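You operate a simulated robot arm through the tools that you are given. There is no shell and no other tool.

You run a simulated two-armed robot. Do the job below in one go: nothing can be reset, and whatever is moved stays where it is left.

Task
On the work top surface, fold the pink towel in half and then in half again.

The check looks at the end state, three seconds after you hand in, the way a careful person would. Anything else that was tipped, shoved, dropped, spilled or broken makes it a failure. Flat cloth is picked up by pressing the open fingertips on it (5 to 10 N) and closing them slowly along it; thin cloth reads only 2 to 8 mm in the jaws.

Robot
Two 6-joint arms with two-finger grippers on one trunk, on a base that drives. Base frame: it is fixed to the floor where the robot stands at the start and does not move with it; the origin is under the middle of the robot, x ahead of it, y to its left, z up; the surface under the hand at the start is at about z = 853. Units: mm, rad, N and s.
The left shoulder is at the start at [30, 178, 963], the right one opposite. With the tool pointing down near the work surface each hand reaches from about 260 to 840 mm from the robot's upright axis, wherever it stands, measured 20 degrees to its own side. Places, roughly: work top surface [500, -400, 800]. Payload 2.54 kg a hand.
The TCP of each hand is the grasp point between the finger pads, 30 mm short of the fingertips. In the tool frame z runs along the fingers and y along their closing line. Largest opening 116 mm; the body of the gripper starts 95 mm behind the TCP.
Orientation is that of the tool frame in the base frame, as [roll, pitch, yaw] about the fixed x, y, z axes, in that order (R = Rz(yaw) Ry(pitch) Rx(roll)). With the fingers straight down and closing along the base's y, the tool's x points along the base's -x, its y along +y and its z along -z.

Tools
- The arms move only by the tool send_rows. It takes "left_commands", "right_commands" or both (then of equal length, played together; a hand with none holds still); each is a list of rows, each a list of 7 numbers: the shift along the tool's x, y, z in mm, then the turn, a rotation vector about the tool's x, y, z in rad, then the opening, from 0 (shut) to 1 (fully open). In form: [[tx, ty, tz, wx, wy, wz, grip], ...]. A call has 1 to 20 rows; each row is the pose to reach, as a shift and turn from the pose commanded when the call began, along the tool's axes at that moment. Each row takes 0.2 s and may step no farther than 50 mm and 0.15 rad from the row before; otherwise, or with a gripper value out of range, the whole call is refused. A pose out of reach is approached as far as the arm can. The call stops where the force on the tool passes 40 N (or 10 N more than at its start, if that is more) or the arm is blocked; 0.2 s more then pass. Each finger travels about 153 mm/s and halts on what it meets, pressing with about 36 N; the grip force reading is that of the motor and also rises with nothing between the fingers. The clock runs only during rows and for 0.2 s after the last one: add rows that repeat a pose to give the fingers time. The reply holds the time, the measured pose of the TCP, the force on the tool along the base axes, the opening and the grip force, in the units named above and with some noise, with the torque about the TCP (base axes, N m) and any sound that the robot's microphone picked up, and new pictures: "views" is both (left out), scene, wrist or none (wrist: the cameras of the hands that moved).
- Cameras (640 x 400 px; columns grow to the right, rows downward): "scene" is now at [38.1, 20.6, 1675.7]; the picture's right is [0.30, -0.95, 0.00], its down [-0.79, -0.25, -0.56] and it looks along [0.53, 0.17, -0.83] (base axes); focal length 277 px, centre (320, 200). "left" rides on the left gripper at [69, 15, -122] in its tool frame; the picture's right is [-0.21, 0.98, 0.00], its down [-0.83, -0.18, -0.53] and it looks along [-0.52, -0.11, 0.85] (tool axes); focal length 251 px, centre (320, 200). "right" rides on the right gripper at [69, -15, -122] in its tool frame; the picture's right is [0.21, 0.98, 0.00], its down [-0.83, 0.18, -0.53] and it looks along [-0.52, 0.11, 0.85] (tool axes); focal length 251 px, centre (320, 200). There is no depth. A picture from a camera that has moved, and an enlarged one, comes with that camera's place and axes in the base frame and with its lens.
- move_column(by): slides the trunk up (or, below 0, down) by that many mm; the arms and the scene camera ride with it, the base frame stays. It gives what a move gives, with no picture.
- roll_base(legs): drives the robot by 1 to 6 legs, each [ahead, left, turn to the left] in mm, mm and rad, along the robot's own axes; the way and the turn of a leg run together, so that a leg with both is an arc; at most 1500 mm and 3.142 rad a leg. The arms and the cameras ride along, it lands a little off, and it stops where it bumps. It gives what a move gives, and a new picture of the scene camera.
- turn_head(pan, tilt): turns the head with the scene camera to pan (to the left, within 2.496 rad either way) and tilt (down, from -0.506 to 1.204), counted from straight ahead of the robot. It gives what a move gives, and a new picture of the scene camera.
- enlarge(camera, box): a new picture of the part [left, top, right, bottom] of that camera's present view, enlarged. No time passes.
- sign_off(): hands the job in; it is judged then, once.

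Nothing tells you exact positions but the pictures and the camera data. Unless the task says otherwise, let go and move clear before handing in.

The tools are called after "Request:" by a JSON object that holds its "api" and its "payload". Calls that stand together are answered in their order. send_rows: Moves the arms, as the interface text tells. Its arguments: {"type":"object","properties":{"left_commands":{"type":"array","items":{"type":"array","items":{"type":"number"}}},"right_commands":{"type":"array","items":{"type":"array","items":{"type":"number"}}},"views":{"type":"string","enum":["both","scene","wrist","none"]}},"required":[]} The other tools are called the same way: move_column (by) slides the trunk up or down; roll_base (legs) drives the base; turn_head (pan, tilt) turns the head that bears the scene camera; enlarge (camera, box) takes an enlarged picture of a part of a camera's view; sign_off () hands the job in.

At the start:

```text
clock: 0.0
left_eef_pos: [475.4, 188.9, 1067.2]
left_tool_rot: [-3.14, -0.001, -3.14]
left_force: [0.5, 1.0, 0.0]
left_torque: [-0.01, -0.02, -0.03]
left_gripper_width: 116.1
left_grasp_force: 0.1
right_eef_pos: [331.9, -149.6, 1019.6]
right_tool_rot: [-3.14, 0.001, 3.141]
right_force: [0.9, -0.1, -0.4]
right_torque: [-0.03, 0.02, 0.0]
right_gripper_width: 115.8
right_grasp_force: 0.0
trunk travel left (down, up): [-175.0, 365.0]
robot x, y, heading: [-1.4, 1.4, 0.001]
head pan, tilt: [0.305, 0.979]
```

scene: 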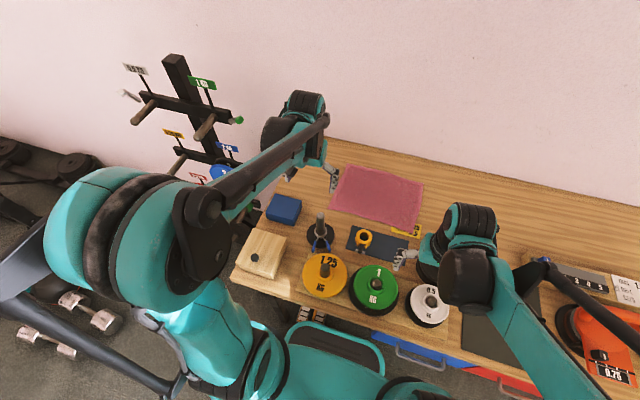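
right: 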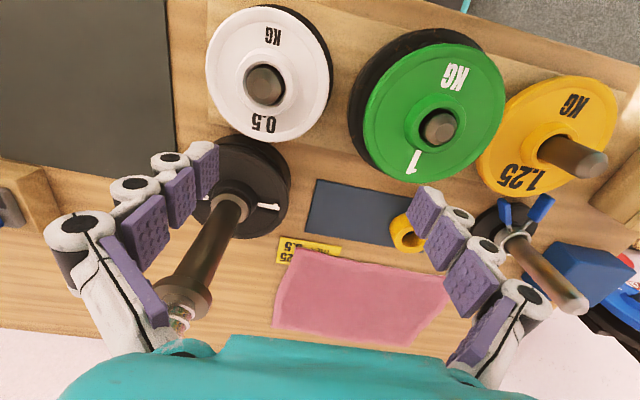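
left: 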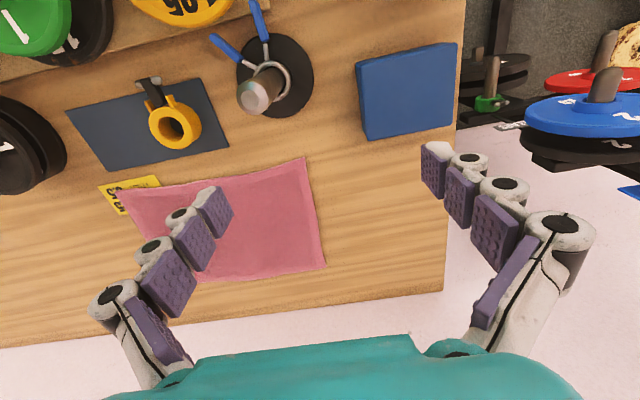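

I see a pink towel lying flat on the wooden work top near the wall, with weights, a collar on a dark mat and a yellow label near its front edge. I'll enlarge the views first to get its corners accurately.

Request:
{"api": "enlarge", "payload": {"camera": "scene", "box": [220, 130, 460, 280]}}

Request:
{"api": "enlarge", "payload": {"camera": "left", "box": [40, 60, 480, 335]}}

Request:
{"api": "enlarge", "payload": {"camera": "right", "box": [160, 130, 640, 400]}}

```text
2.67 times, centred on (340, 205) of scene
camera zoom: at [38.1, 20.6, 1675.7], right [0.3, -0.95, 0.0], down [-0.79, -0.25, -0.56], along [0.53, 0.17, -0.83], focal length 739 px, centre (267, 187)
```

zoom: 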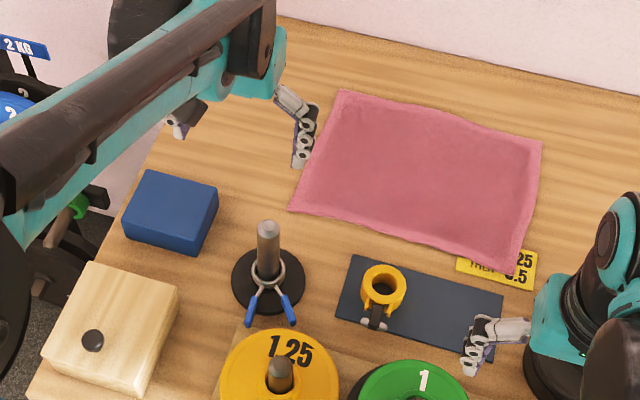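

```text
1.45 times, centred on (260, 198) of left
camera zoom: at [406.2, 204.8, 1190.1], right [0.21, 0.98, 0.0], down [0.83, -0.18, 0.53], along [0.52, -0.11, -0.85], focal length 366 px, centre (407, 204)
```

zoom: 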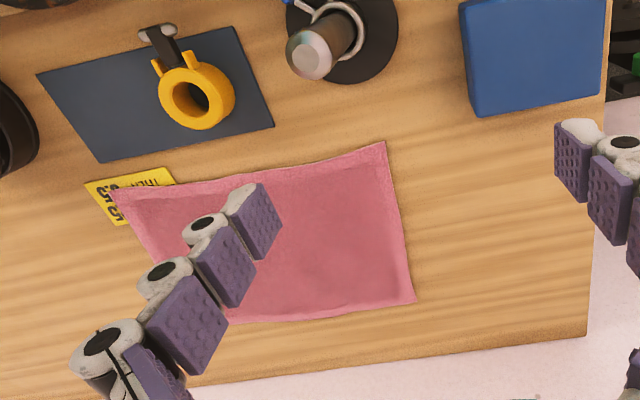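

```text
1.33 times, centred on (400, 265) of right
camera zoom: at [260.4, -167.6, 1142.4], right [-0.21, 0.98, 0.0], down [0.83, 0.18, 0.53], along [0.52, 0.11, -0.85], focal length 335 px, centre (213, 113)
```

zoom: 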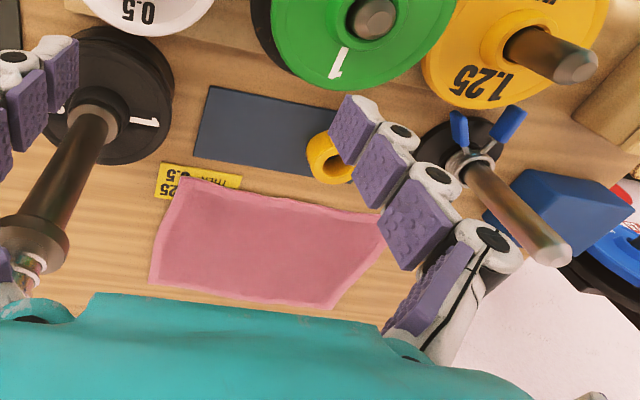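

The work top is at about z = 853, and the towel corners triangulate to about far-left (760,137), far-right (755,-157), near-right (537,-140) and near-left (540,149). A yellow card sits under the near-right corner, so I'll fold the far edge towards me with both hands and start by moving the hands above the far corners, clear of the two upright posts.

Request:
{"api": "send_rows", "payload": {"left_commands": [[-20.8, -5.5, 4.8, 0, 0, 0, 1], [-41.6, -11, 9.6, 0, 0, 0, 1], [-62.4, -16.5, 14.4, 0, 0, 0, 1], [-83.2, -22, 19.2, 0, 0, 0, 1], [-104, -27.5, 24, 0, 0, 0, 1], [-124.8, -33, 28.8, 0, 0, 0, 1], [-145.6, -38.5, 33.6, 0, 0, 0, 1], [-166.4, -44, 38.4, 0, 0, 0, 1], [-187.2, -49.5, 43.2, 0, 0, 0, 1], [-208, -55, 48, 0, 0, 0, 1], [-228.8, -60.5, 52.8, 0, 0, 0, 1], [-249.6, -66, 57.6, 0, 0, 0, 1], [-270.4, -71.5, 62.4, 0, 0, 0, 1], [-291, -77, 67, 0, 0, 0, 1]], "right_commands": [[0, 0, -33, 0, 0, 0, 1], [0, 0, -67, 0, 0, 0, 1], [0, 0, -100, 0, 0, 0, 1], [-39.1, 1.6, -100, 0, 0, 0, 1], [-78.2, 3.2, -100, 0, 0, 0, 1], [-117.3, 4.8, -100, 0, 0, 0, 1], [-156.4, 6.4, -100, 0, 0, 0, 1], [-195.5, 8, -100, 0, 0, 0, 1], [-234.6, 9.6, -100, 0, 0, 0, 1], [-273.7, 11.2, -100, 0, 0, 0, 1], [-312.8, 12.8, -70, 0, 0, 0, 1], [-351.9, 14.4, -40, 0, 0, 0, 1], [-391, 16, -10, 0, 0, 0, 1], [-430, 17.6, 20, 0, 0, 0, 1]], "views": "both"}}

```text
clock: 1.2
left_eef_pos: [575.5, 160.4, 1046.1]
left_tool_rot: [-3.141, 0.0, 3.139]
left_force: [0.2, -0.6, -0.3]
left_torque: [0.0, 0.04, 0.0]
left_gripper_width: 116.0
left_grasp_force: 0.1
right_eef_pos: [396.7, -147.9, 1120.8]
right_tool_rot: [3.14, -0.023, 3.127]
right_force: [-7.5, 1.0, 1.3]
right_torque: [-0.13, -0.03, -0.52]
right_gripper_width: 116.3
right_grasp_force: 0.1
trunk travel left (down, up): [-175.0, 365.0]
robot x, y, heading: [-1.9, 0.2, -0.0]
head pan, tilt: [0.305, 0.979]
stopped in row 6 (right hand): the force on the tool passed its limit at 75 N (the readings are from after the stop); the commanded pose is now the measured one
camera scene: at [37.1, 20.5, 1675.8], right [0.3, -0.95, 0.0], down [-0.79, -0.25, -0.56], along [0.53, 0.17, -0.83], focal length 277 px, centre (320, 200)
camera right: at [329.1, -165.2, 1244.2], right [-0.2, 0.98, 0.0], down [0.84, 0.17, 0.51], along [0.5, 0.11, -0.86], focal length 251 px, centre (320, 200)
camera left: at [505.8, 176.6, 1168.6], right [0.22, 0.98, 0.0], down [0.82, -0.18, 0.54], along [0.52, -0.12, -0.84], focal length 251 px, centre (320, 200)
```

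scene: 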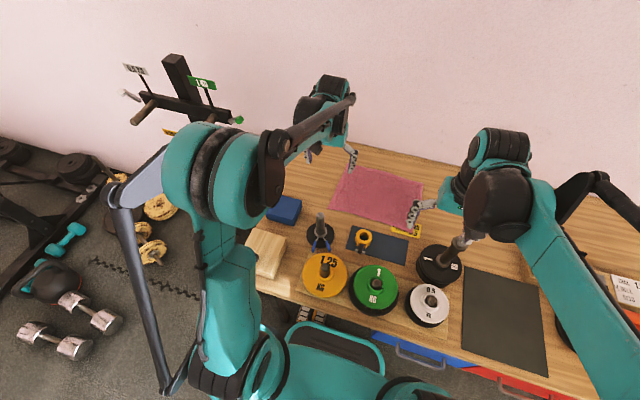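
right: 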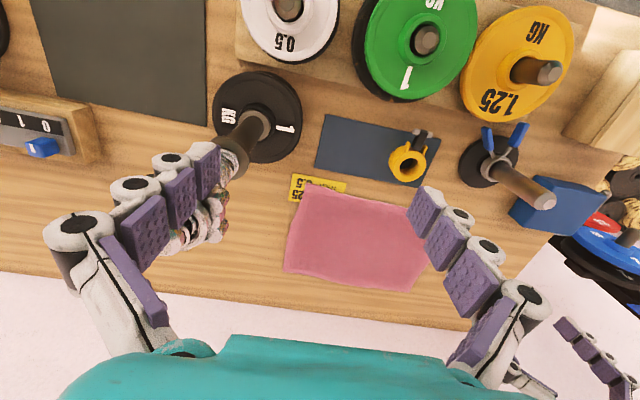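
left: 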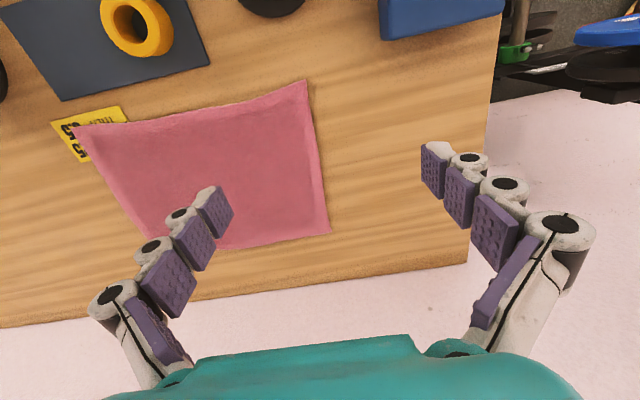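

The right hand stopped on a contact, and the tall post on the right is the likely cause. I'll look closely before moving anything else.

Request:
{"api": "enlarge", "payload": {"camera": "right", "box": [40, 60, 360, 260]}}

Request:
{"api": "enlarge", "payload": {"camera": "scene", "box": [360, 110, 600, 330]}}

```text
2.00 times, centred on (200, 160) of right
camera zoom: at [329.1, -165.2, 1244.2], right [-0.2, 0.98, 0.0], down [0.84, 0.17, 0.51], along [0.5, 0.11, -0.86], focal length 503 px, centre (560, 280)
```

zoom: 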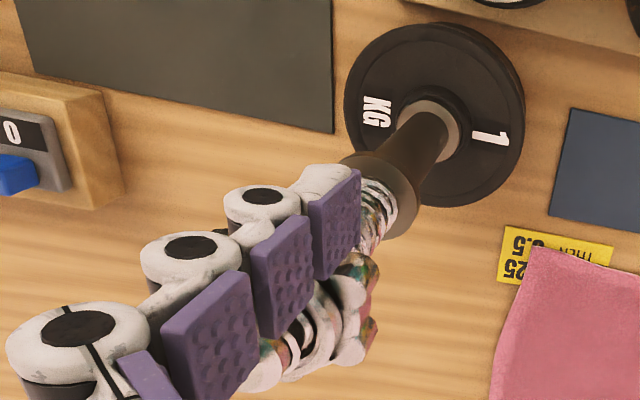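

```text
1.82 times, centred on (480, 220) of scene
camera zoom: at [37.1, 20.5, 1675.8], right [0.3, -0.95, 0.0], down [-0.79, -0.25, -0.56], along [0.53, 0.17, -0.83], focal length 504 px, centre (29, 164)
```

zoom: 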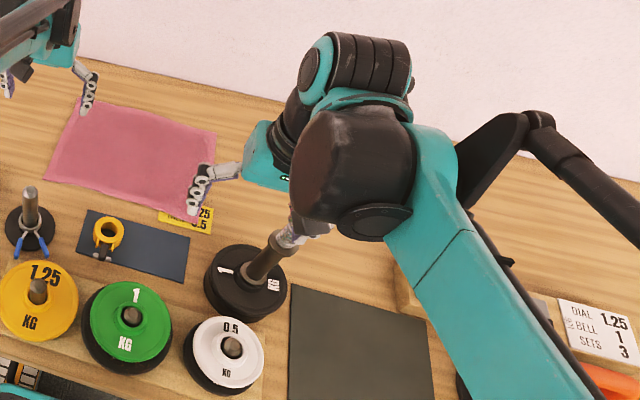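

The contact was with a tall chrome bar standing on a 1 kg plate at about (427,-232). It is taller than I first judged but still upright, so I'll back the right hand straight away from it and look again.

Request:
{"api": "send_rows", "payload": {"right_commands": [[10, 1, 0, 0, 0, 0, 1], [25, 2, 0, 0, 0, 0, 1], [45, 3, 0, 0, 0, 0, 1], [65, 3, 0, 0, 0, 0, 1]], "views": "both"}}

Request:
{"api": "enlarge", "payload": {"camera": "right", "box": [80, 100, 400, 300]}}

Request:
{"api": "enlarge", "payload": {"camera": "scene", "box": [360, 110, 600, 330]}}

```text
clock: 2.2
left_eef_pos: [575.6, 161.5, 1045.5]
left_tool_rot: [3.14, 0.001, 3.14]
left_force: [-0.1, -0.1, -0.7]
left_torque: [0.03, 0.0, -0.01]
left_gripper_width: 115.9
left_grasp_force: 0.1
right_eef_pos: [332.8, -146.0, 1122.0]
right_tool_rot: [3.141, -0.022, 3.131]
right_force: [0.2, -0.6, 0.3]
right_torque: [0.0, -0.04, 0.03]
right_gripper_width: 115.8
right_grasp_force: 0.1
trunk travel left (down, up): [-175.0, 365.0]
robot x, y, heading: [-0.3, -1.4, -0.003]
head pan, tilt: [0.305, 0.979]
camera scene: at [37.4, 20.4, 1675.8], right [0.3, -0.95, 0.0], down [-0.79, -0.25, -0.56], along [0.53, 0.17, -0.83], focal length 277 px, centre (320, 200)
camera right: at [264.7, -162.5, 1246.8], right [-0.2, 0.98, 0.0], down [0.84, 0.17, 0.52], along [0.5, 0.11, -0.86], focal length 251 px, centre (320, 200)
```

scene: 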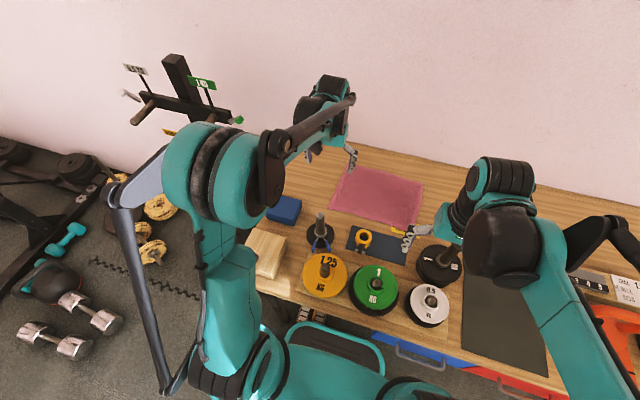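
right: 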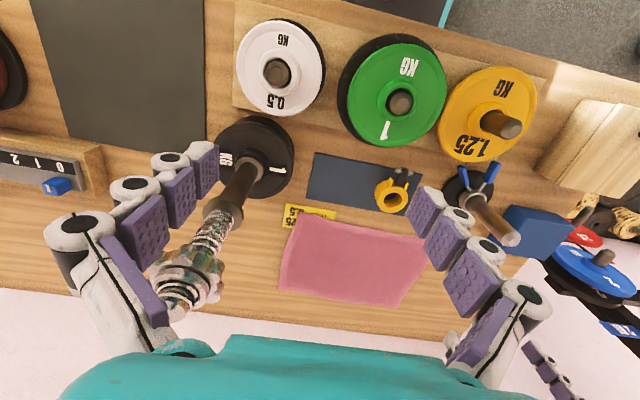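

```text
2.00 times, centred on (240, 200) of right
camera zoom: at [264.7, -162.5, 1246.8], right [-0.2, 0.98, 0.0], down [0.84, 0.17, 0.52], along [0.5, 0.11, -0.86], focal length 503 px, centre (480, 200)
```

zoom: 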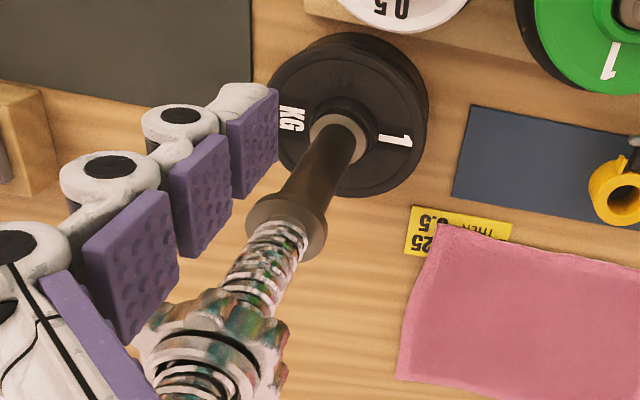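

```text
1.82 times, centred on (480, 220) of scene
camera zoom: at [37.4, 20.4, 1675.8], right [0.3, -0.95, 0.0], down [-0.79, -0.25, -0.56], along [0.53, 0.17, -0.83], focal length 504 px, centre (29, 164)
```

zoom: 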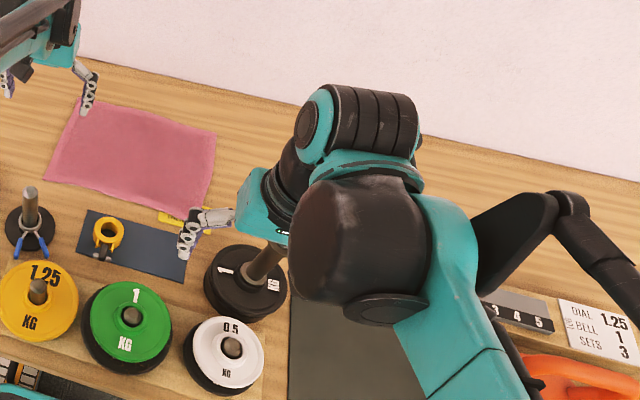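

The bar is a spin-lock dumbbell standing upright, with its top at about z = 1135, and it looks unmoved. I'll raise the trunk so both arms pass well above it, then shift the base left so the right forearm stays away from it.

Request:
{"api": "move_column", "payload": {"by": 130}}

Request:
{"api": "send_rows", "payload": {"left_commands": [[0, -40, 0, 0, 0, 0, 1], [0, -80, 0, 0, 0, 0, 1]], "right_commands": [[0, 30, 0, 0, 0, 0, 1], [0, 50, 0, 0, 0, 0, 1]], "views": "none"}}

Request:
{"api": "roll_base", "payload": {"legs": [[0, 140, 0]]}}

```text
clock: 3.8
left_eef_pos: [575.9, 160.1, 1174.9]
left_tool_rot: [3.141, 0.0, 3.141]
left_force: [-1.2, 0.6, -1.0]
left_torque: [-0.01, 0.0, 0.01]
left_gripper_width: 115.9
left_grasp_force: 0.0
right_eef_pos: [333.8, -144.9, 1252.6]
right_tool_rot: [3.14, -0.022, 3.131]
right_force: [-0.8, -0.3, -0.5]
right_torque: [0.03, 0.0, 0.01]
right_gripper_width: 116.3
right_grasp_force: 0.1
trunk travel left (down, up): [-305.0, 235.0]
robot x, y, heading: [-1.2, -2.9, -0.003]
head pan, tilt: [0.305, 0.979]
```

```text
clock: 4.4
left_eef_pos: [572.1, 77.4, 1177.3]
left_tool_rot: [3.14, 0.001, -3.141]
left_force: [-0.1, 0.1, 0.4]
left_torque: [0.05, 0.01, -0.01]
left_gripper_width: 116.2
left_grasp_force: 0.1
right_eef_pos: [335.8, -98.0, 1252.2]
right_tool_rot: [3.141, -0.023, 3.131]
right_force: [0.4, -0.5, 0.3]
right_torque: [0.01, 0.02, 0.04]
right_gripper_width: 115.9
right_grasp_force: 0.1
trunk travel left (down, up): [-305.0, 235.0]
robot x, y, heading: [-0.8, -2.3, 0.002]
head pan, tilt: [0.305, 0.979]
```

```text
clock: 5.4
left_eef_pos: [570.7, 126.3, 1178.1]
left_tool_rot: [-3.137, 0.002, 3.128]
left_force: [-0.1, 1.7, -0.5]
left_torque: [-0.16, 0.0, -0.03]
left_gripper_width: 116.2
left_grasp_force: 0.0
right_eef_pos: [331.6, -47.0, 1252.3]
right_tool_rot: [-3.136, -0.02, 3.117]
right_force: [-0.3, 2.0, 0.4]
right_torque: [-0.15, 0.01, -0.01]
right_gripper_width: 116.1
right_grasp_force: 0.1
trunk travel left (down, up): [-305.0, 235.0]
robot x, y, heading: [-2.3, 49.7, -0.014]
head pan, tilt: [0.305, 0.979]
stopped in leg 1: the robot was blocked; the commanded pose is now the measured one
camera scene: at [35.0, 77.5, 1805.6], right [0.29, -0.96, 0.01], down [-0.79, -0.24, -0.56], along [0.53, 0.16, -0.83], focal length 277 px, centre (320, 200)
```

scene: 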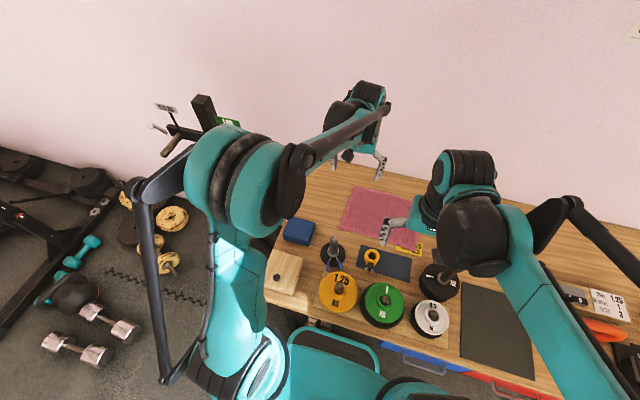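

The base was blocked after about 50 mm to the left. I'll look down that side to see what it touched.

Request:
{"api": "turn_head", "payload": {"pan": 0.9, "tilt": 1.15}}

Request:
{"api": "turn_head", "payload": {"pan": 0.1, "tilt": 1.15}}

```text
clock: 6.4
left_eef_pos: [570.0, 119.1, 1177.8]
left_tool_rot: [3.14, 0.002, 3.127]
left_force: [0.0, 0.1, 0.6]
left_torque: [0.01, 0.0, 0.04]
left_gripper_width: 116.1
left_grasp_force: 0.0
right_eef_pos: [330.8, -53.5, 1252.2]
right_tool_rot: [-3.14, -0.024, 3.114]
right_force: [0.8, 0.9, 0.0]
right_torque: [-0.02, 0.01, -0.02]
right_gripper_width: 115.7
right_grasp_force: 0.1
trunk travel left (down, up): [-305.0, 235.0]
robot x, y, heading: [-3.1, 49.0, -0.016]
head pan, tilt: [0.901, 1.15]
camera scene: at [5.1, 94.6, 1794.5], right [0.77, -0.63, 0.0], down [-0.58, -0.71, -0.41], along [0.26, 0.32, -0.91], focal length 277 px, centre (320, 200)
```

scene: 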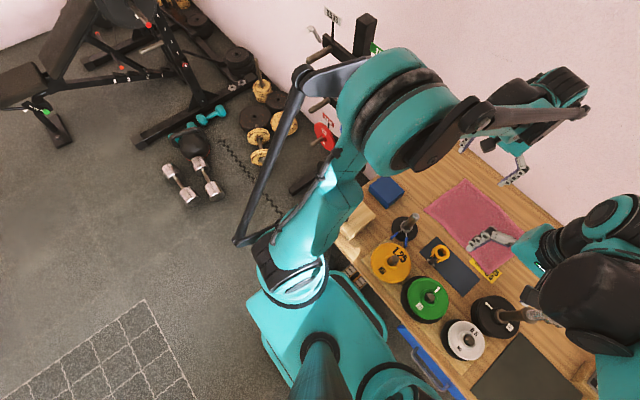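

```text
clock: 7.5
left_eef_pos: [570.7, 119.0, 1177.3]
left_tool_rot: [3.141, 0.001, 3.129]
left_force: [0.9, -0.2, 0.7]
left_torque: [0.0, -0.01, -0.01]
left_gripper_width: 116.3
left_grasp_force: 0.1
right_eef_pos: [330.5, -54.2, 1251.9]
right_tool_rot: [-3.141, -0.02, 3.115]
right_force: [0.0, -0.1, 0.1]
right_torque: [-0.03, 0.0, 0.01]
right_gripper_width: 116.0
right_grasp_force: 0.1
trunk travel left (down, up): [-305.0, 235.0]
robot x, y, heading: [-2.9, 46.4, -0.018]
head pan, tilt: [0.099, 1.15]
camera scene: at [26.8, 52.5, 1794.5], right [0.09, -1.0, 0.0], down [-0.91, -0.08, -0.41], along [0.41, 0.03, -0.91], focal length 277 px, centre (320, 200)
```

scene: 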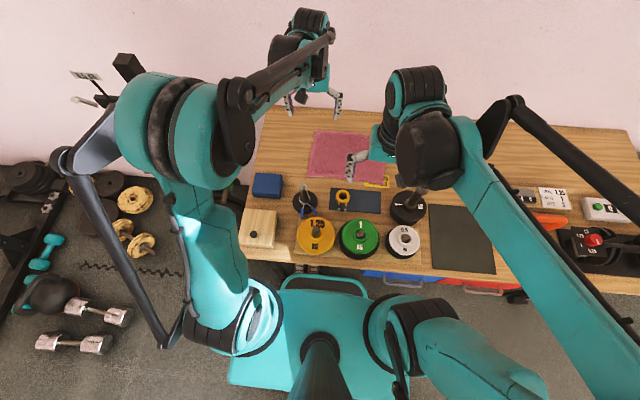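

Request:
{"api": "enlarge", "payload": {"camera": "scene", "box": [200, 220, 400, 345]}}

Request:
{"api": "enlarge", "payload": {"camera": "scene", "box": [0, 20, 260, 180]}}

Request:
{"api": "enlarge", "payload": {"camera": "scene", "box": [260, 100, 480, 240]}}

```text
3.20 times, centred on (300, 282) of scene
camera zoom: at [26.8, 52.5, 1794.5], right [0.09, -1.0, 0.0], down [-0.91, -0.08, -0.41], along [0.41, 0.03, -0.91], focal length 887 px, centre (384, -64)
```

zoom: 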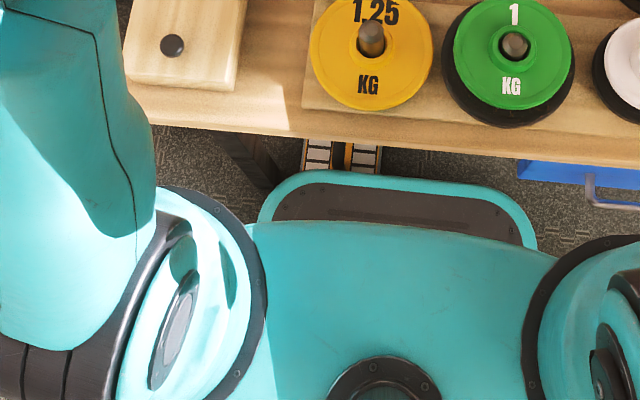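

```text
2.46 times, centred on (130, 100) of scene
camera zoom: at [26.8, 52.5, 1794.5], right [0.09, -1.0, 0.0], down [-0.91, -0.08, -0.41], along [0.41, 0.03, -0.91], focal length 682 px, centre (788, 446)
```

zoom: 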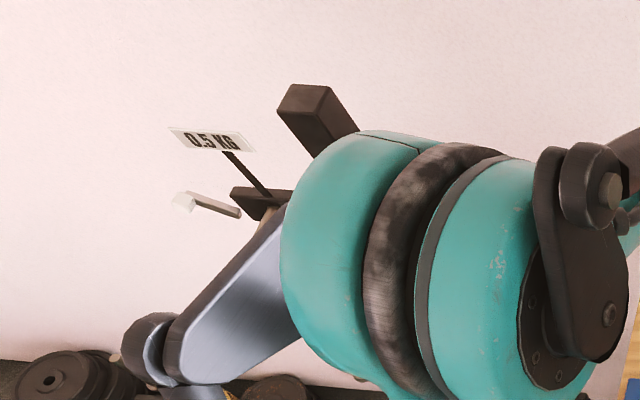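

```text
2.86 times, centred on (370, 170) of scene
camera zoom: at [26.8, 52.5, 1794.5], right [0.09, -1.0, 0.0], down [-0.91, -0.08, -0.41], along [0.41, 0.03, -0.91], focal length 792 px, centre (177, 286)
```

zoom: 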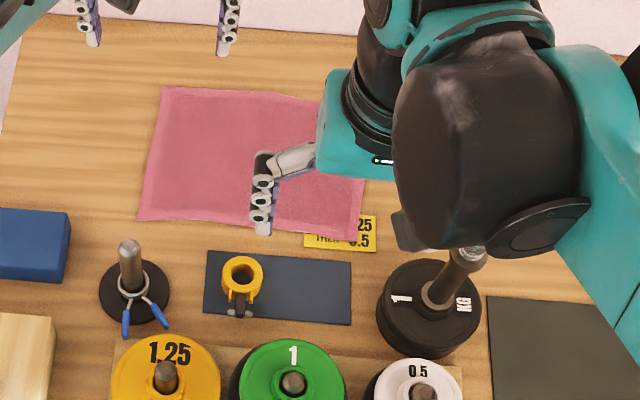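

Only the base seems to have touched a table leg, and everything on the top still stands. I'll now take both hands, high up, to above the far corners of the towel.

Request:
{"api": "send_rows", "payload": {"left_commands": [[-30, -0.7, 0, 0, 0, -0.0126, 1], [-60, -1.4, 0, 0, 0, -0.0126, 1], [-90, -2.1, 0, 0, 0, -0.0126, 1], [-120, -2.8, 0, 0, 0, -0.0126, 1], [-150, -3.5, 0, 0, 0, -0.0126, 1], [-180, -4.2, 0, 0, 0, -0.0126, 1], [-195, -4.5, 20, 0, 0, -0.0126, 1], [-195, -4.5, 40, 0, 0, -0.0126, 1], [-195, -4.5, 60, 0, 0, -0.0126, 1], [-195, -4.5, 80, 0, 0, -0.0126, 1], [-195, -4.5, 100, 0, 0, -0.0126, 1], [-195, -4.5, 120, 0, 0, -0.0126, 1], [-195, -4.5, 140, 0, 0, -0.0126, 1], [-195, -4.5, 160, 0, 0, -0.0126, 1], [-195, -4.5, 177, 0, 0, -0.0126, 1]], "right_commands": [[-40, 1, 0, 0, -0.02, -0.0266, 1], [-80, 2, 0, 0, -0.02, -0.0266, 1], [-120, 3, 0, 0, -0.02, -0.0266, 1], [-160, 4, 0, 0, -0.02, -0.0266, 1], [-200, 5, 0, 0, -0.02, -0.0266, 1], [-240, 6.4, 0, 0, -0.02, -0.0266, 1], [-280, -7, 0, 0, -0.02, -0.0266, 1], [-320, -22, 0, 0, -0.02, -0.0266, 1], [-360, -36, 0, 0, -0.02, -0.0266, 1], [-400, -52, 25, 0, -0.02, -0.0266, 1], [-434, -64.5, 55, 0, -0.02, -0.0266, 1], [-434, -64.5, 100, 0, -0.02, -0.0266, 1], [-434, -64.5, 145, 0, -0.02, -0.0266, 1], [-434, -64.5, 190, 0, -0.02, -0.0266, 1], [-434, -64.5, 240, 0, -0.02, -0.0266, 1]], "views": "both"}}

```text
clock: 10.7
left_eef_pos: [769.0, 111.6, 998.3]
left_tool_rot: [3.141, -0.002, 3.141]
left_force: [0.4, -0.3, 0.1]
left_torque: [0.0, 0.06, 0.0]
left_gripper_width: 115.8
left_grasp_force: 0.2
right_eef_pos: [762.2, -127.8, 1005.9]
right_tool_rot: [-3.141, -0.004, 3.141]
right_force: [0.8, -0.3, -0.3]
right_torque: [0.02, 0.05, 0.01]
right_gripper_width: 115.6
right_grasp_force: 0.1
trunk travel left (down, up): [-305.0, 235.0]
robot x, y, heading: [-4.4, 46.9, -0.019]
head pan, tilt: [0.099, 1.15]
camera scene: at [29.2, 52.4, 1794.4], right [0.08, -1.0, 0.0], down [-0.91, -0.08, -0.41], along [0.41, 0.03, -0.91], focal length 277 px, centre (320, 200)
camera right: at [692.3, -144.8, 1128.3], right [-0.22, 0.98, 0.0], down [0.83, 0.18, 0.53], along [0.52, 0.11, -0.85], focal length 251 px, centre (320, 200)
camera left: at [699.4, 128.3, 1122.2], right [0.22, 0.98, 0.0], down [0.83, -0.18, 0.53], along [0.52, -0.12, -0.85], focal length 251 px, centre (320, 200)
```

scene: 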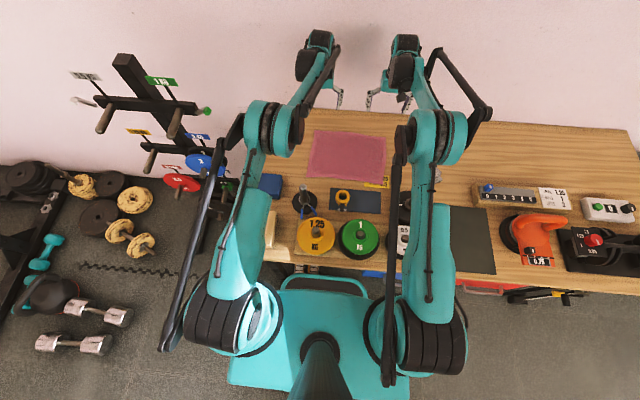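
right: 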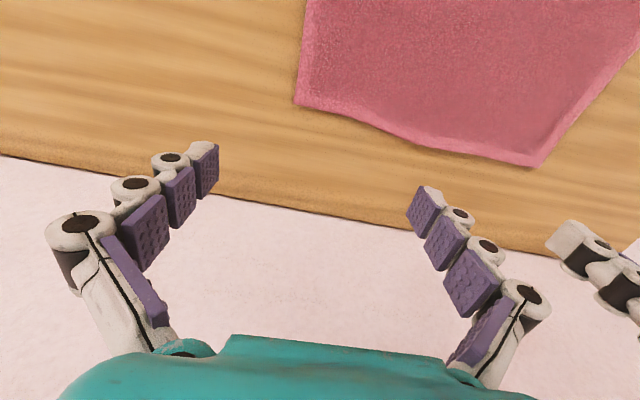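
left: 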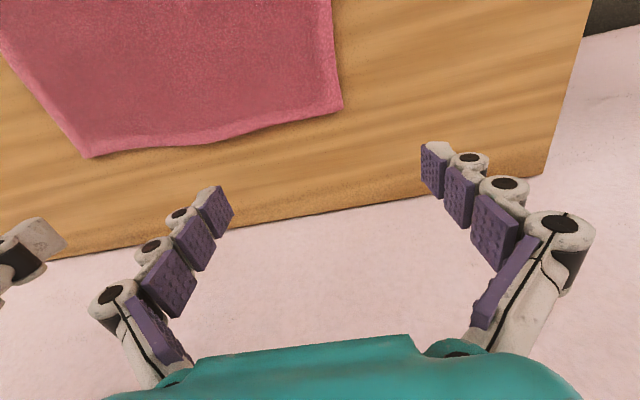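

Both hands are above the far edge, and the corners are confirmed at about (760,137) and (752,-157). I'll narrow the fingers and come down to just above the cloth at each corner.

Request:
{"api": "send_rows", "payload": {"left_commands": [[4, -3, 30, 0, 0, 0, 0.8], [8, -6, 60, 0, 0, 0, 0.6], [11, -9.6, 85, 0, 0, 0, 0.4], [11, -9.6, 98, 0, 0, 0, 0.4], [11, -9.6, 105, 0, 0, 0, 0.4], [11, -9.6, 105, 0, 0, 0, 0.4]], "right_commands": [[5, 2, 30, 0, 0, 0, 0.8], [10, 4, 60, 0, 0, 0, 0.6], [15, 6.8, 90, 0, 0, 0, 0.4], [15, 6.8, 105, 0, 0, 0, 0.4], [15, 6.8, 113, 0, 0, 0, 0.4], [15, 6.8, 113, 0, 0, 0, 0.4]], "views": "wrist"}}

```text
clock: 12.1
left_eef_pos: [756.4, 101.2, 895.5]
left_tool_rot: [-3.14, 0.002, 3.139]
left_force: [-0.9, 0.1, -0.3]
left_torque: [0.01, 0.03, 0.0]
left_gripper_width: 46.5
left_grasp_force: 0.0
right_eef_pos: [745.1, -122.1, 893.3]
right_tool_rot: [3.141, -0.002, -3.14]
right_force: [-0.8, 0.5, -1.0]
right_torque: [-0.01, 0.01, 0.01]
right_gripper_width: 46.3
right_grasp_force: 0.1
trunk travel left (down, up): [-305.0, 235.0]
robot x, y, heading: [-4.2, 47.9, -0.011]
head pan, tilt: [0.099, 1.15]
camera right: at [673.9, -138.9, 1014.5], right [-0.22, 0.98, 0.0], down [0.83, 0.18, 0.53], along [0.52, 0.11, -0.85], focal length 251 px, centre (320, 200)
camera left: at [685.9, 117.1, 1018.3], right [0.22, 0.98, 0.0], down [0.82, -0.18, 0.53], along [0.52, -0.12, -0.84], focal length 251 px, centre (320, 200)
```

right: 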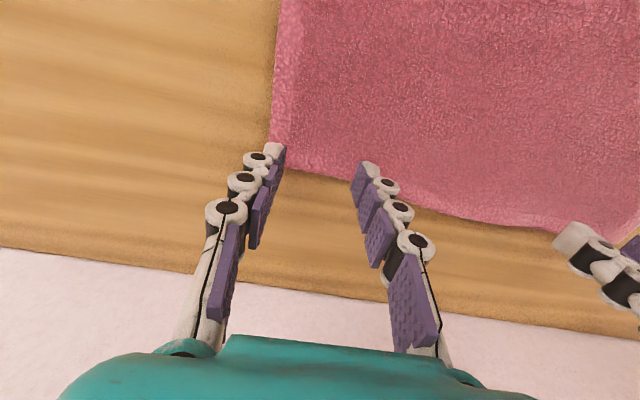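
left: 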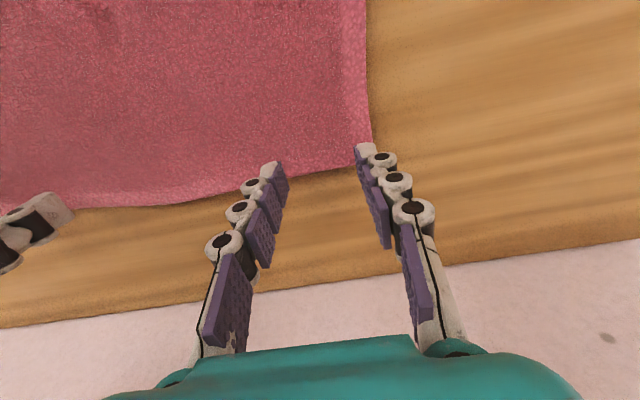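

The fingertips are just above both corners with about 15 mm of cloth under the pads. I'll press down gently and read the force.

Request:
{"api": "send_rows", "payload": {"left_commands": [[0, 0, 4, 0, 0, 0, 0.4], [0, 0, 7, 0, 0, 0, 0.4], [0, 0, 9, 0, 0, 0, 0.4], [0, 0, 10, 0, 0, 0, 0.4]], "right_commands": [[0, 0, 3, 0, 0, 0, 0.4], [0, 0, 5, 0, 0, 0, 0.4], [0, 0, 7, 0, 0, 0, 0.4], [0, 0, 8, 0, 0, 0, 0.4]], "views": "none"}}

```text
clock: 13.1
left_eef_pos: [753.3, 103.4, 885.8]
left_tool_rot: [3.141, 0.002, 3.138]
left_force: [1.0, -0.6, 0.8]
left_torque: [0.01, 0.0, -0.03]
left_gripper_width: 46.4
left_grasp_force: 0.0
left hand out of reach, approached as far as the arm can: row 4
right_eef_pos: [741.8, -122.3, 883.4]
right_tool_rot: [3.141, -0.002, -3.14]
right_force: [0.8, 1.1, 2.3]
right_torque: [0.05, 0.02, -0.02]
right_gripper_width: 46.8
right_grasp_force: 0.2
trunk travel left (down, up): [-305.0, 235.0]
robot x, y, heading: [1.3, 47.7, -0.014]
head pan, tilt: [0.099, 1.15]
```

The left arm reports it is at the limit of its reach at this trunk height. I'll check the arm and dumbbell clearance before adjusting.

Request:
{"api": "enlarge", "payload": {"camera": "scene", "box": [320, 20, 520, 260]}}

Request:
{"api": "enlarge", "payload": {"camera": "scene", "box": [150, 20, 470, 220]}}

```text
1.67 times, centred on (420, 140) of scene
camera zoom: at [26.5, 52.8, 1794.5], right [0.08, -1.0, 0.0], down [-0.91, -0.08, -0.41], along [0.41, 0.03, -0.91], focal length 462 px, centre (153, 300)
```

zoom: 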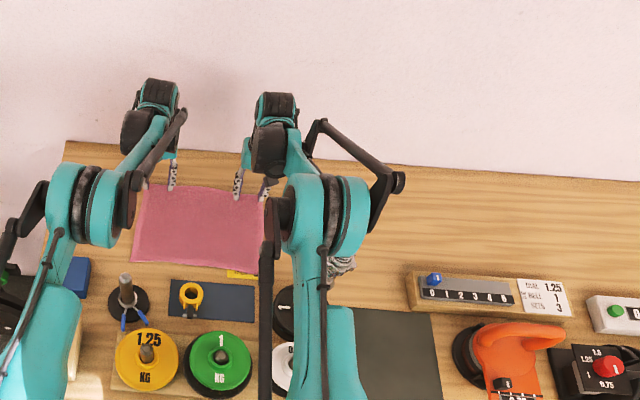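

```text
2.00 times, centred on (310, 120) of scene
camera zoom: at [26.5, 52.8, 1794.5], right [0.08, -1.0, 0.0], down [-0.91, -0.08, -0.41], along [0.41, 0.03, -0.91], focal length 554 px, centre (340, 360)
```

zoom: 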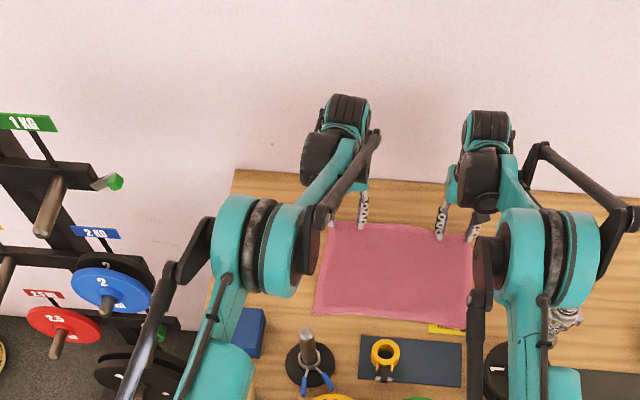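

The right elbow sits about 50 mm above the dumbbell top, so I won't lower the trunk. Tilting the fingers slightly forward gives the left arm reach instead, so I'll lift a little, tilt both hands 0.12 rad, and come back down.

Request:
{"api": "send_rows", "payload": {"left_commands": [[0, 0, -8, 0, 0, 0, 0.4], [0, 0, -8, 0, -0.06, 0, 0.4], [0, 0, -8, 0, -0.12, 0, 0.4], [0, 0, -8, 0, -0.12, 0, 0.4], [0, 0, -4, 0, -0.12, 0, 0.4], [0, 0, -2, 0, -0.12, 0, 0.4], [0, 0, 0, 0, -0.12, 0, 0.4]], "right_commands": [[0, 0, -8, 0, 0, 0, 0.4], [0, 0, -8, 0, -0.06, 0, 0.4], [0, 0, -8, 0, -0.12, 0, 0.4], [0, 0, -8, 0, -0.12, 0, 0.4], [0, 0, -4, 0, -0.12, 0, 0.4], [0, 0, -2, 0, -0.12, 0, 0.4], [0, 0, 0, 0, -0.12, 0, 0.4]], "views": "wrist"}}

```text
clock: 14.7
left_eef_pos: [753.7, 101.3, 887.4]
left_tool_rot: [-3.141, 0.123, 3.139]
left_force: [0.4, -0.8, -0.4]
left_torque: [-0.01, 0.03, -0.01]
left_gripper_width: 46.5
left_grasp_force: 0.0
right_eef_pos: [740.3, -123.1, 882.8]
right_tool_rot: [3.141, 0.122, -3.142]
right_force: [1.7, 0.1, 14.9]
right_torque: [0.17, 0.11, -0.02]
right_gripper_width: 45.1
right_grasp_force: 6.9
trunk travel left (down, up): [-305.0, 235.0]
robot x, y, heading: [-2.2, 47.2, -0.017]
head pan, tilt: [0.099, 1.15]
camera right: at [656.7, -140.1, 996.4], right [-0.21, 0.98, -0.03], down [0.76, 0.18, 0.63], along [0.62, 0.11, -0.78], focal length 251 px, centre (320, 200)
camera left: at [668.5, 117.7, 1001.8], right [0.21, 0.98, 0.03], down [0.75, -0.18, 0.63], along [0.62, -0.12, -0.78], focal length 251 px, centre (320, 200)
```

right: 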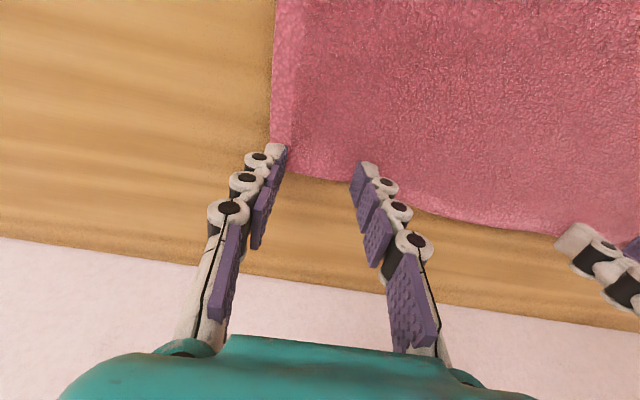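
left: 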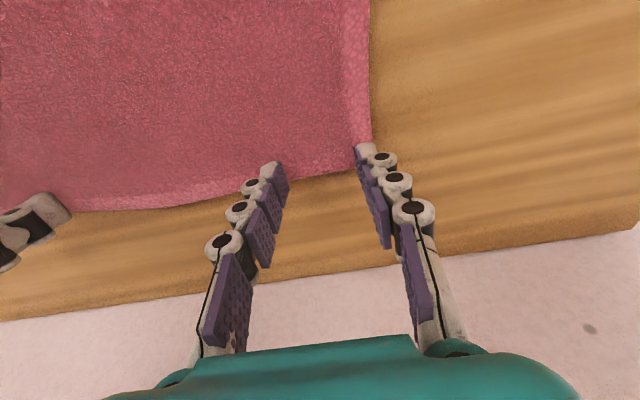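

The right hand presses at about 15 N, which is a bit much, and the left is not yet touching. I'll ease the right up and lower the left in small steps.

Request:
{"api": "send_rows", "payload": {"left_commands": [[0, 0, 1, 0, 0, 0, 0.4], [0, 0, 2, 0, 0, 0, 0.4], [0, 0, 3, 0, 0, 0, 0.4]], "right_commands": [[0, 0, -0.5, 0, 0, 0, 0.4], [0, 0, -0.7, 0, 0, 0, 0.4], [0, 0, -0.7, 0, 0, 0, 0.4]], "views": "none"}}

```text
clock: 15.5
left_eef_pos: [753.4, 101.3, 884.9]
left_tool_rot: [-3.141, 0.122, 3.14]
left_force: [0.0, 0.8, 0.9]
left_torque: [0.02, 0.02, 0.0]
left_gripper_width: 46.2
left_grasp_force: 0.1
right_eef_pos: [740.5, -122.3, 881.2]
right_tool_rot: [3.141, 0.12, -3.141]
right_force: [0.9, 0.7, 15.6]
right_torque: [0.33, 0.11, -0.04]
right_gripper_width: 45.3
right_grasp_force: 6.6
trunk travel left (down, up): [-305.0, 235.0]
robot x, y, heading: [-6.5, 49.8, -0.013]
head pan, tilt: [0.099, 1.15]
```

Request:
{"api": "send_rows", "payload": {"left_commands": [[0, 0, 0.7, 0, 0, 0, 0.4], [0, 0, 1.4, 0, 0, 0, 0.4], [0, 0, 1.8, 0, 0, 0, 0.4]], "right_commands": [[0, 0, -0.6, 0, 0, 0, 0.4], [0, 0, -1.2, 0, 0, 0, 0.4], [0, 0, -1.2, 0, 0, 0, 0.4]], "views": "none"}}

```text
clock: 16.3
left_eef_pos: [753.3, 101.7, 883.1]
left_tool_rot: [-3.141, 0.122, 3.14]
left_force: [-0.8, 0.7, 5.5]
left_torque: [0.05, 0.06, -0.01]
left_gripper_width: 46.8
left_grasp_force: 0.2
right_eef_pos: [740.9, -122.9, 883.8]
right_tool_rot: [3.14, 0.12, -3.141]
right_force: [1.0, -0.6, 1.8]
right_torque: [-0.05, 0.0, 0.03]
right_gripper_width: 46.3
right_grasp_force: 0.0
trunk travel left (down, up): [-305.0, 235.0]
robot x, y, heading: [0.3, 47.2, -0.014]
head pan, tilt: [0.099, 1.15]
```

Request:
{"api": "send_rows", "payload": {"left_commands": [[0, 0, 0.2, 0, 0, 0, 0.4], [0, 0, 0.2, 0, 0, 0, 0.36], [0, 0, 0.2, 0, 0, 0, 0.32], [0, 0, 0.2, 0, 0, 0, 0.28], [0, 0, 0.2, 0, 0, 0, 0.24], [0, 0, 0.2, 0, 0, 0, 0.2], [0, 0, 0.2, 0, 0, 0, 0.17]], "right_commands": [[0, 0, 0.6, 0, 0, 0, 0.4], [0, 0, 0.6, 0, 0, 0, 0.36], [0, 0, 0.6, 0, 0, 0, 0.32], [0, 0, 0.6, 0, 0, 0, 0.28], [0, 0, 0.6, 0, 0, 0, 0.24], [0, 0, 0.6, 0, 0, 0, 0.2], [0, 0, 0.6, 0, 0, 0, 0.17]], "views": "wrist"}}

```text
clock: 17.9
left_eef_pos: [751.0, 101.6, 882.8]
left_tool_rot: [-3.141, 0.122, 3.14]
left_force: [0.1, 0.6, 6.0]
left_torque: [0.0, 0.08, 0.0]
left_gripper_width: 18.8
left_grasp_force: 0.1
right_eef_pos: [741.9, -121.2, 882.4]
right_tool_rot: [3.141, 0.118, -3.141]
right_force: [1.3, 0.1, 4.3]
right_torque: [0.02, 0.02, 0.01]
right_gripper_width: 18.8
right_grasp_force: 0.0
trunk travel left (down, up): [-305.0, 235.0]
robot x, y, heading: [-1.2, 50.7, -0.02]
head pan, tilt: [0.099, 1.15]
camera right: at [657.2, -140.2, 997.0], right [-0.21, 0.98, -0.03], down [0.76, 0.18, 0.63], along [0.62, 0.11, -0.78], focal length 251 px, centre (320, 200)
camera left: at [668.2, 118.2, 997.2], right [0.21, 0.98, 0.03], down [0.75, -0.18, 0.63], along [0.62, -0.12, -0.78], focal length 251 px, centre (320, 200)
```

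right: 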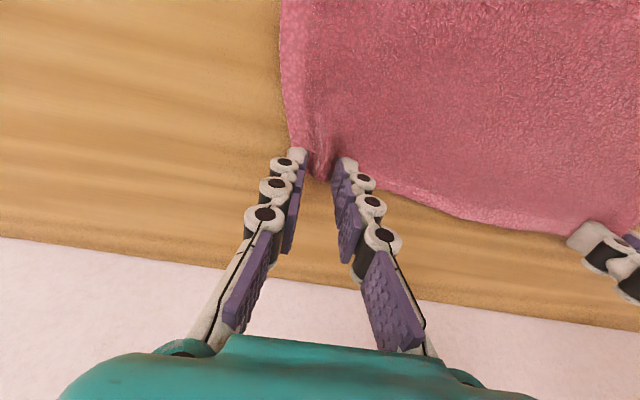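
left: 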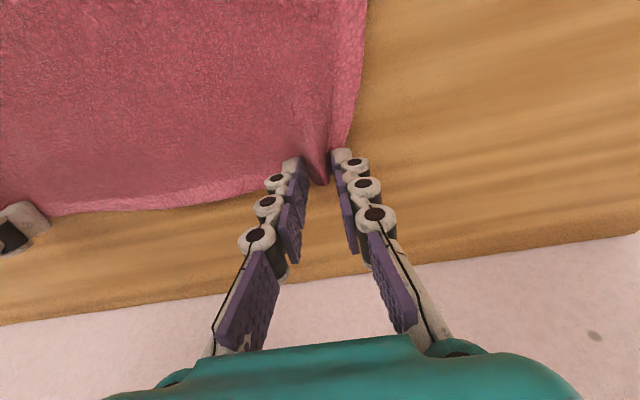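

Ridges are forming between the fingers at both corners, so the pinch is working. I'll close the rest of the way and hold.

Request:
{"api": "send_rows", "payload": {"left_commands": [[0, 0, 0, 0, 0, 0, 0.14], [0, 0, 0, 0, 0, 0, 0.11], [0, 0, 0, 0, 0, 0, 0.08], [0, 0, 0, 0, 0, 0, 0.05], [0, 0, 0, 0, 0, 0, 0.02], [0, 0, 0, 0, 0, 0, 0], [0, 0, 0, 0, 0, 0, 0], [0, 0, 0, 0, 0, 0, 0]], "right_commands": [[0, 0, 0.2, 0, 0, 0, 0.14], [0, 0, 0.2, 0, 0, 0, 0.11], [0, 0, 0.2, 0, 0, 0, 0.08], [0, 0, 0.2, 0, 0, 0, 0.05], [0, 0, 0.2, 0, 0, 0, 0.02], [0, 0, 0.2, 0, 0, 0, 0], [0, 0, 0.2, 0, 0, 0, 0], [0, 0, 0.2, 0, 0, 0, 0]], "views": "wrist"}}

```text
clock: 19.7
left_eef_pos: [752.4, 101.5, 884.2]
left_tool_rot: [-3.14, 0.123, 3.141]
left_force: [-1.3, -3.6, 5.3]
left_torque: [-0.07, 0.06, 0.05]
left_gripper_width: 4.2
left_grasp_force: 33.5
right_eef_pos: [741.5, -121.1, 882.6]
right_tool_rot: [-3.141, 0.119, -3.141]
right_force: [-0.3, 4.9, 1.5]
right_torque: [0.16, 0.02, 0.01]
right_gripper_width: 3.2
right_grasp_force: 32.6
trunk travel left (down, up): [-305.0, 235.0]
robot x, y, heading: [-6.9, 46.7, -0.016]
head pan, tilt: [0.099, 1.15]
camera right: at [657.4, -139.7, 996.7], right [-0.21, 0.98, -0.03], down [0.76, 0.18, 0.63], along [0.62, 0.12, -0.78], focal length 251 px, centre (320, 200)
camera left: at [668.5, 117.9, 997.0], right [0.21, 0.98, 0.03], down [0.75, -0.18, 0.63], along [0.62, -0.12, -0.78], focal length 251 px, centre (320, 200)
```

right: 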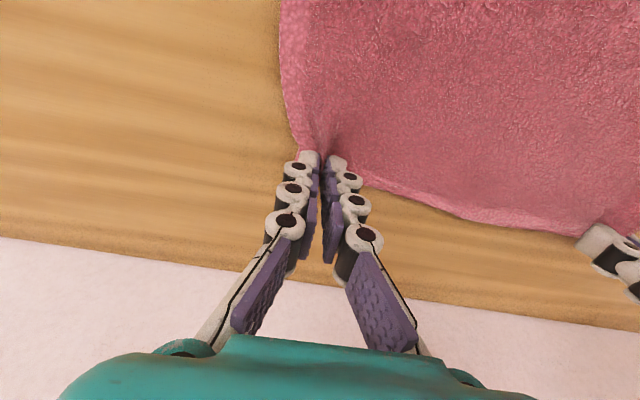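
left: 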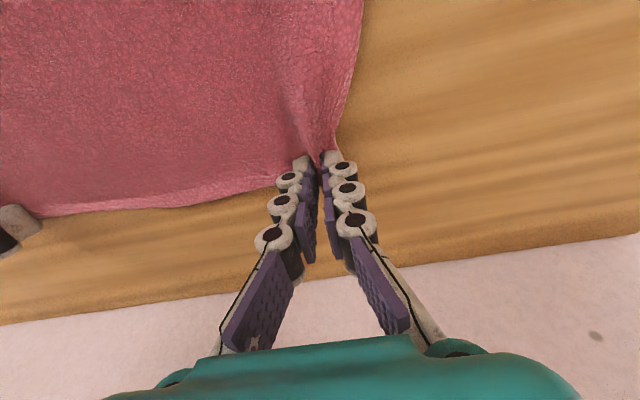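

Both corners are pinched, with jaws at 4.2 and 3.2 mm and a firm grip. I'll lift along an arc about the fold line and check after the first part.

Request:
{"api": "send_rows", "payload": {"left_commands": [[-0.4, 0.8, -18.2, 0, 0, 0, 0], [3.0, 1.6, -36.1, 0, 0, 0, 0], [9.8, 2.3, -53.2, 0, 0, 0, 0], [19.9, 3.1, -68.7, 0, 0, 0, 0]], "right_commands": [[-0.4, 0.9, -17.8, 0, 0, 0, 0], [2.7, 1.9, -35.4, 0, 0, 0, 0], [9.2, 2.8, -52.2, 0, 0, 0, 0], [18.8, 3.8, -67.4, 0, 0, 0, 0]], "views": "both"}}

```text
clock: 20.7
left_eef_pos: [721.6, 106.5, 950.6]
left_tool_rot: [-3.14, 0.121, 3.138]
left_force: [0.1, -4.6, 1.0]
left_torque: [-0.14, -0.02, 0.01]
left_gripper_width: 4.3
left_grasp_force: 33.2
right_eef_pos: [715.9, -117.8, 950.2]
right_tool_rot: [3.141, 0.12, -3.139]
right_force: [-0.1, 4.5, 0.4]
right_torque: [0.13, -0.05, -0.02]
right_gripper_width: 3.1
right_grasp_force: 32.4
trunk travel left (down, up): [-305.0, 235.0]
robot x, y, heading: [-1.8, 49.7, -0.019]
head pan, tilt: [0.099, 1.15]
camera scene: at [25.0, 52.7, 1794.6], right [0.08, -1.0, 0.0], down [-0.91, -0.08, -0.41], along [0.41, 0.03, -0.91], focal length 277 px, centre (320, 200)
camera right: at [630.4, -134.4, 1064.3], right [-0.21, 0.98, -0.03], down [0.76, 0.18, 0.63], along [0.62, 0.12, -0.78], focal length 251 px, centre (320, 200)
camera left: at [638.8, 123.3, 1064.4], right [0.21, 0.98, 0.03], down [0.75, -0.18, 0.63], along [0.62, -0.12, -0.78], focal length 251 px, centre (320, 200)
```

scene: 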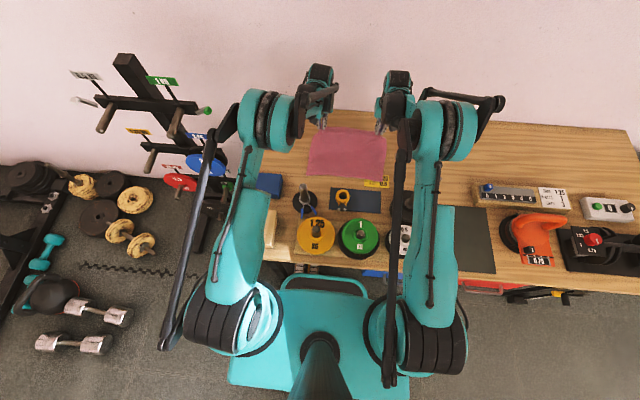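
right: 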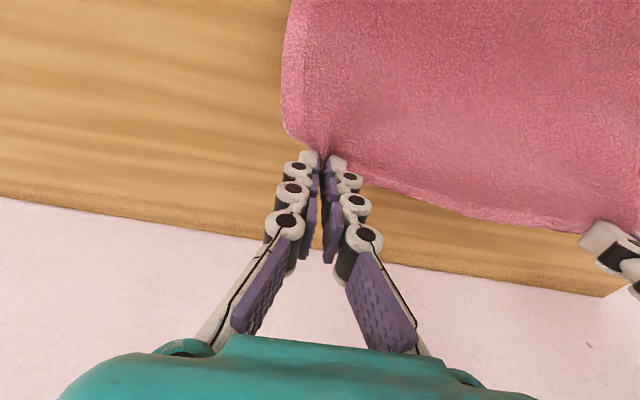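
left: 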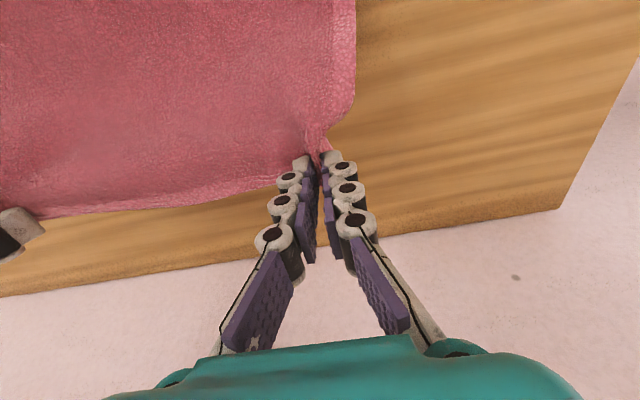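

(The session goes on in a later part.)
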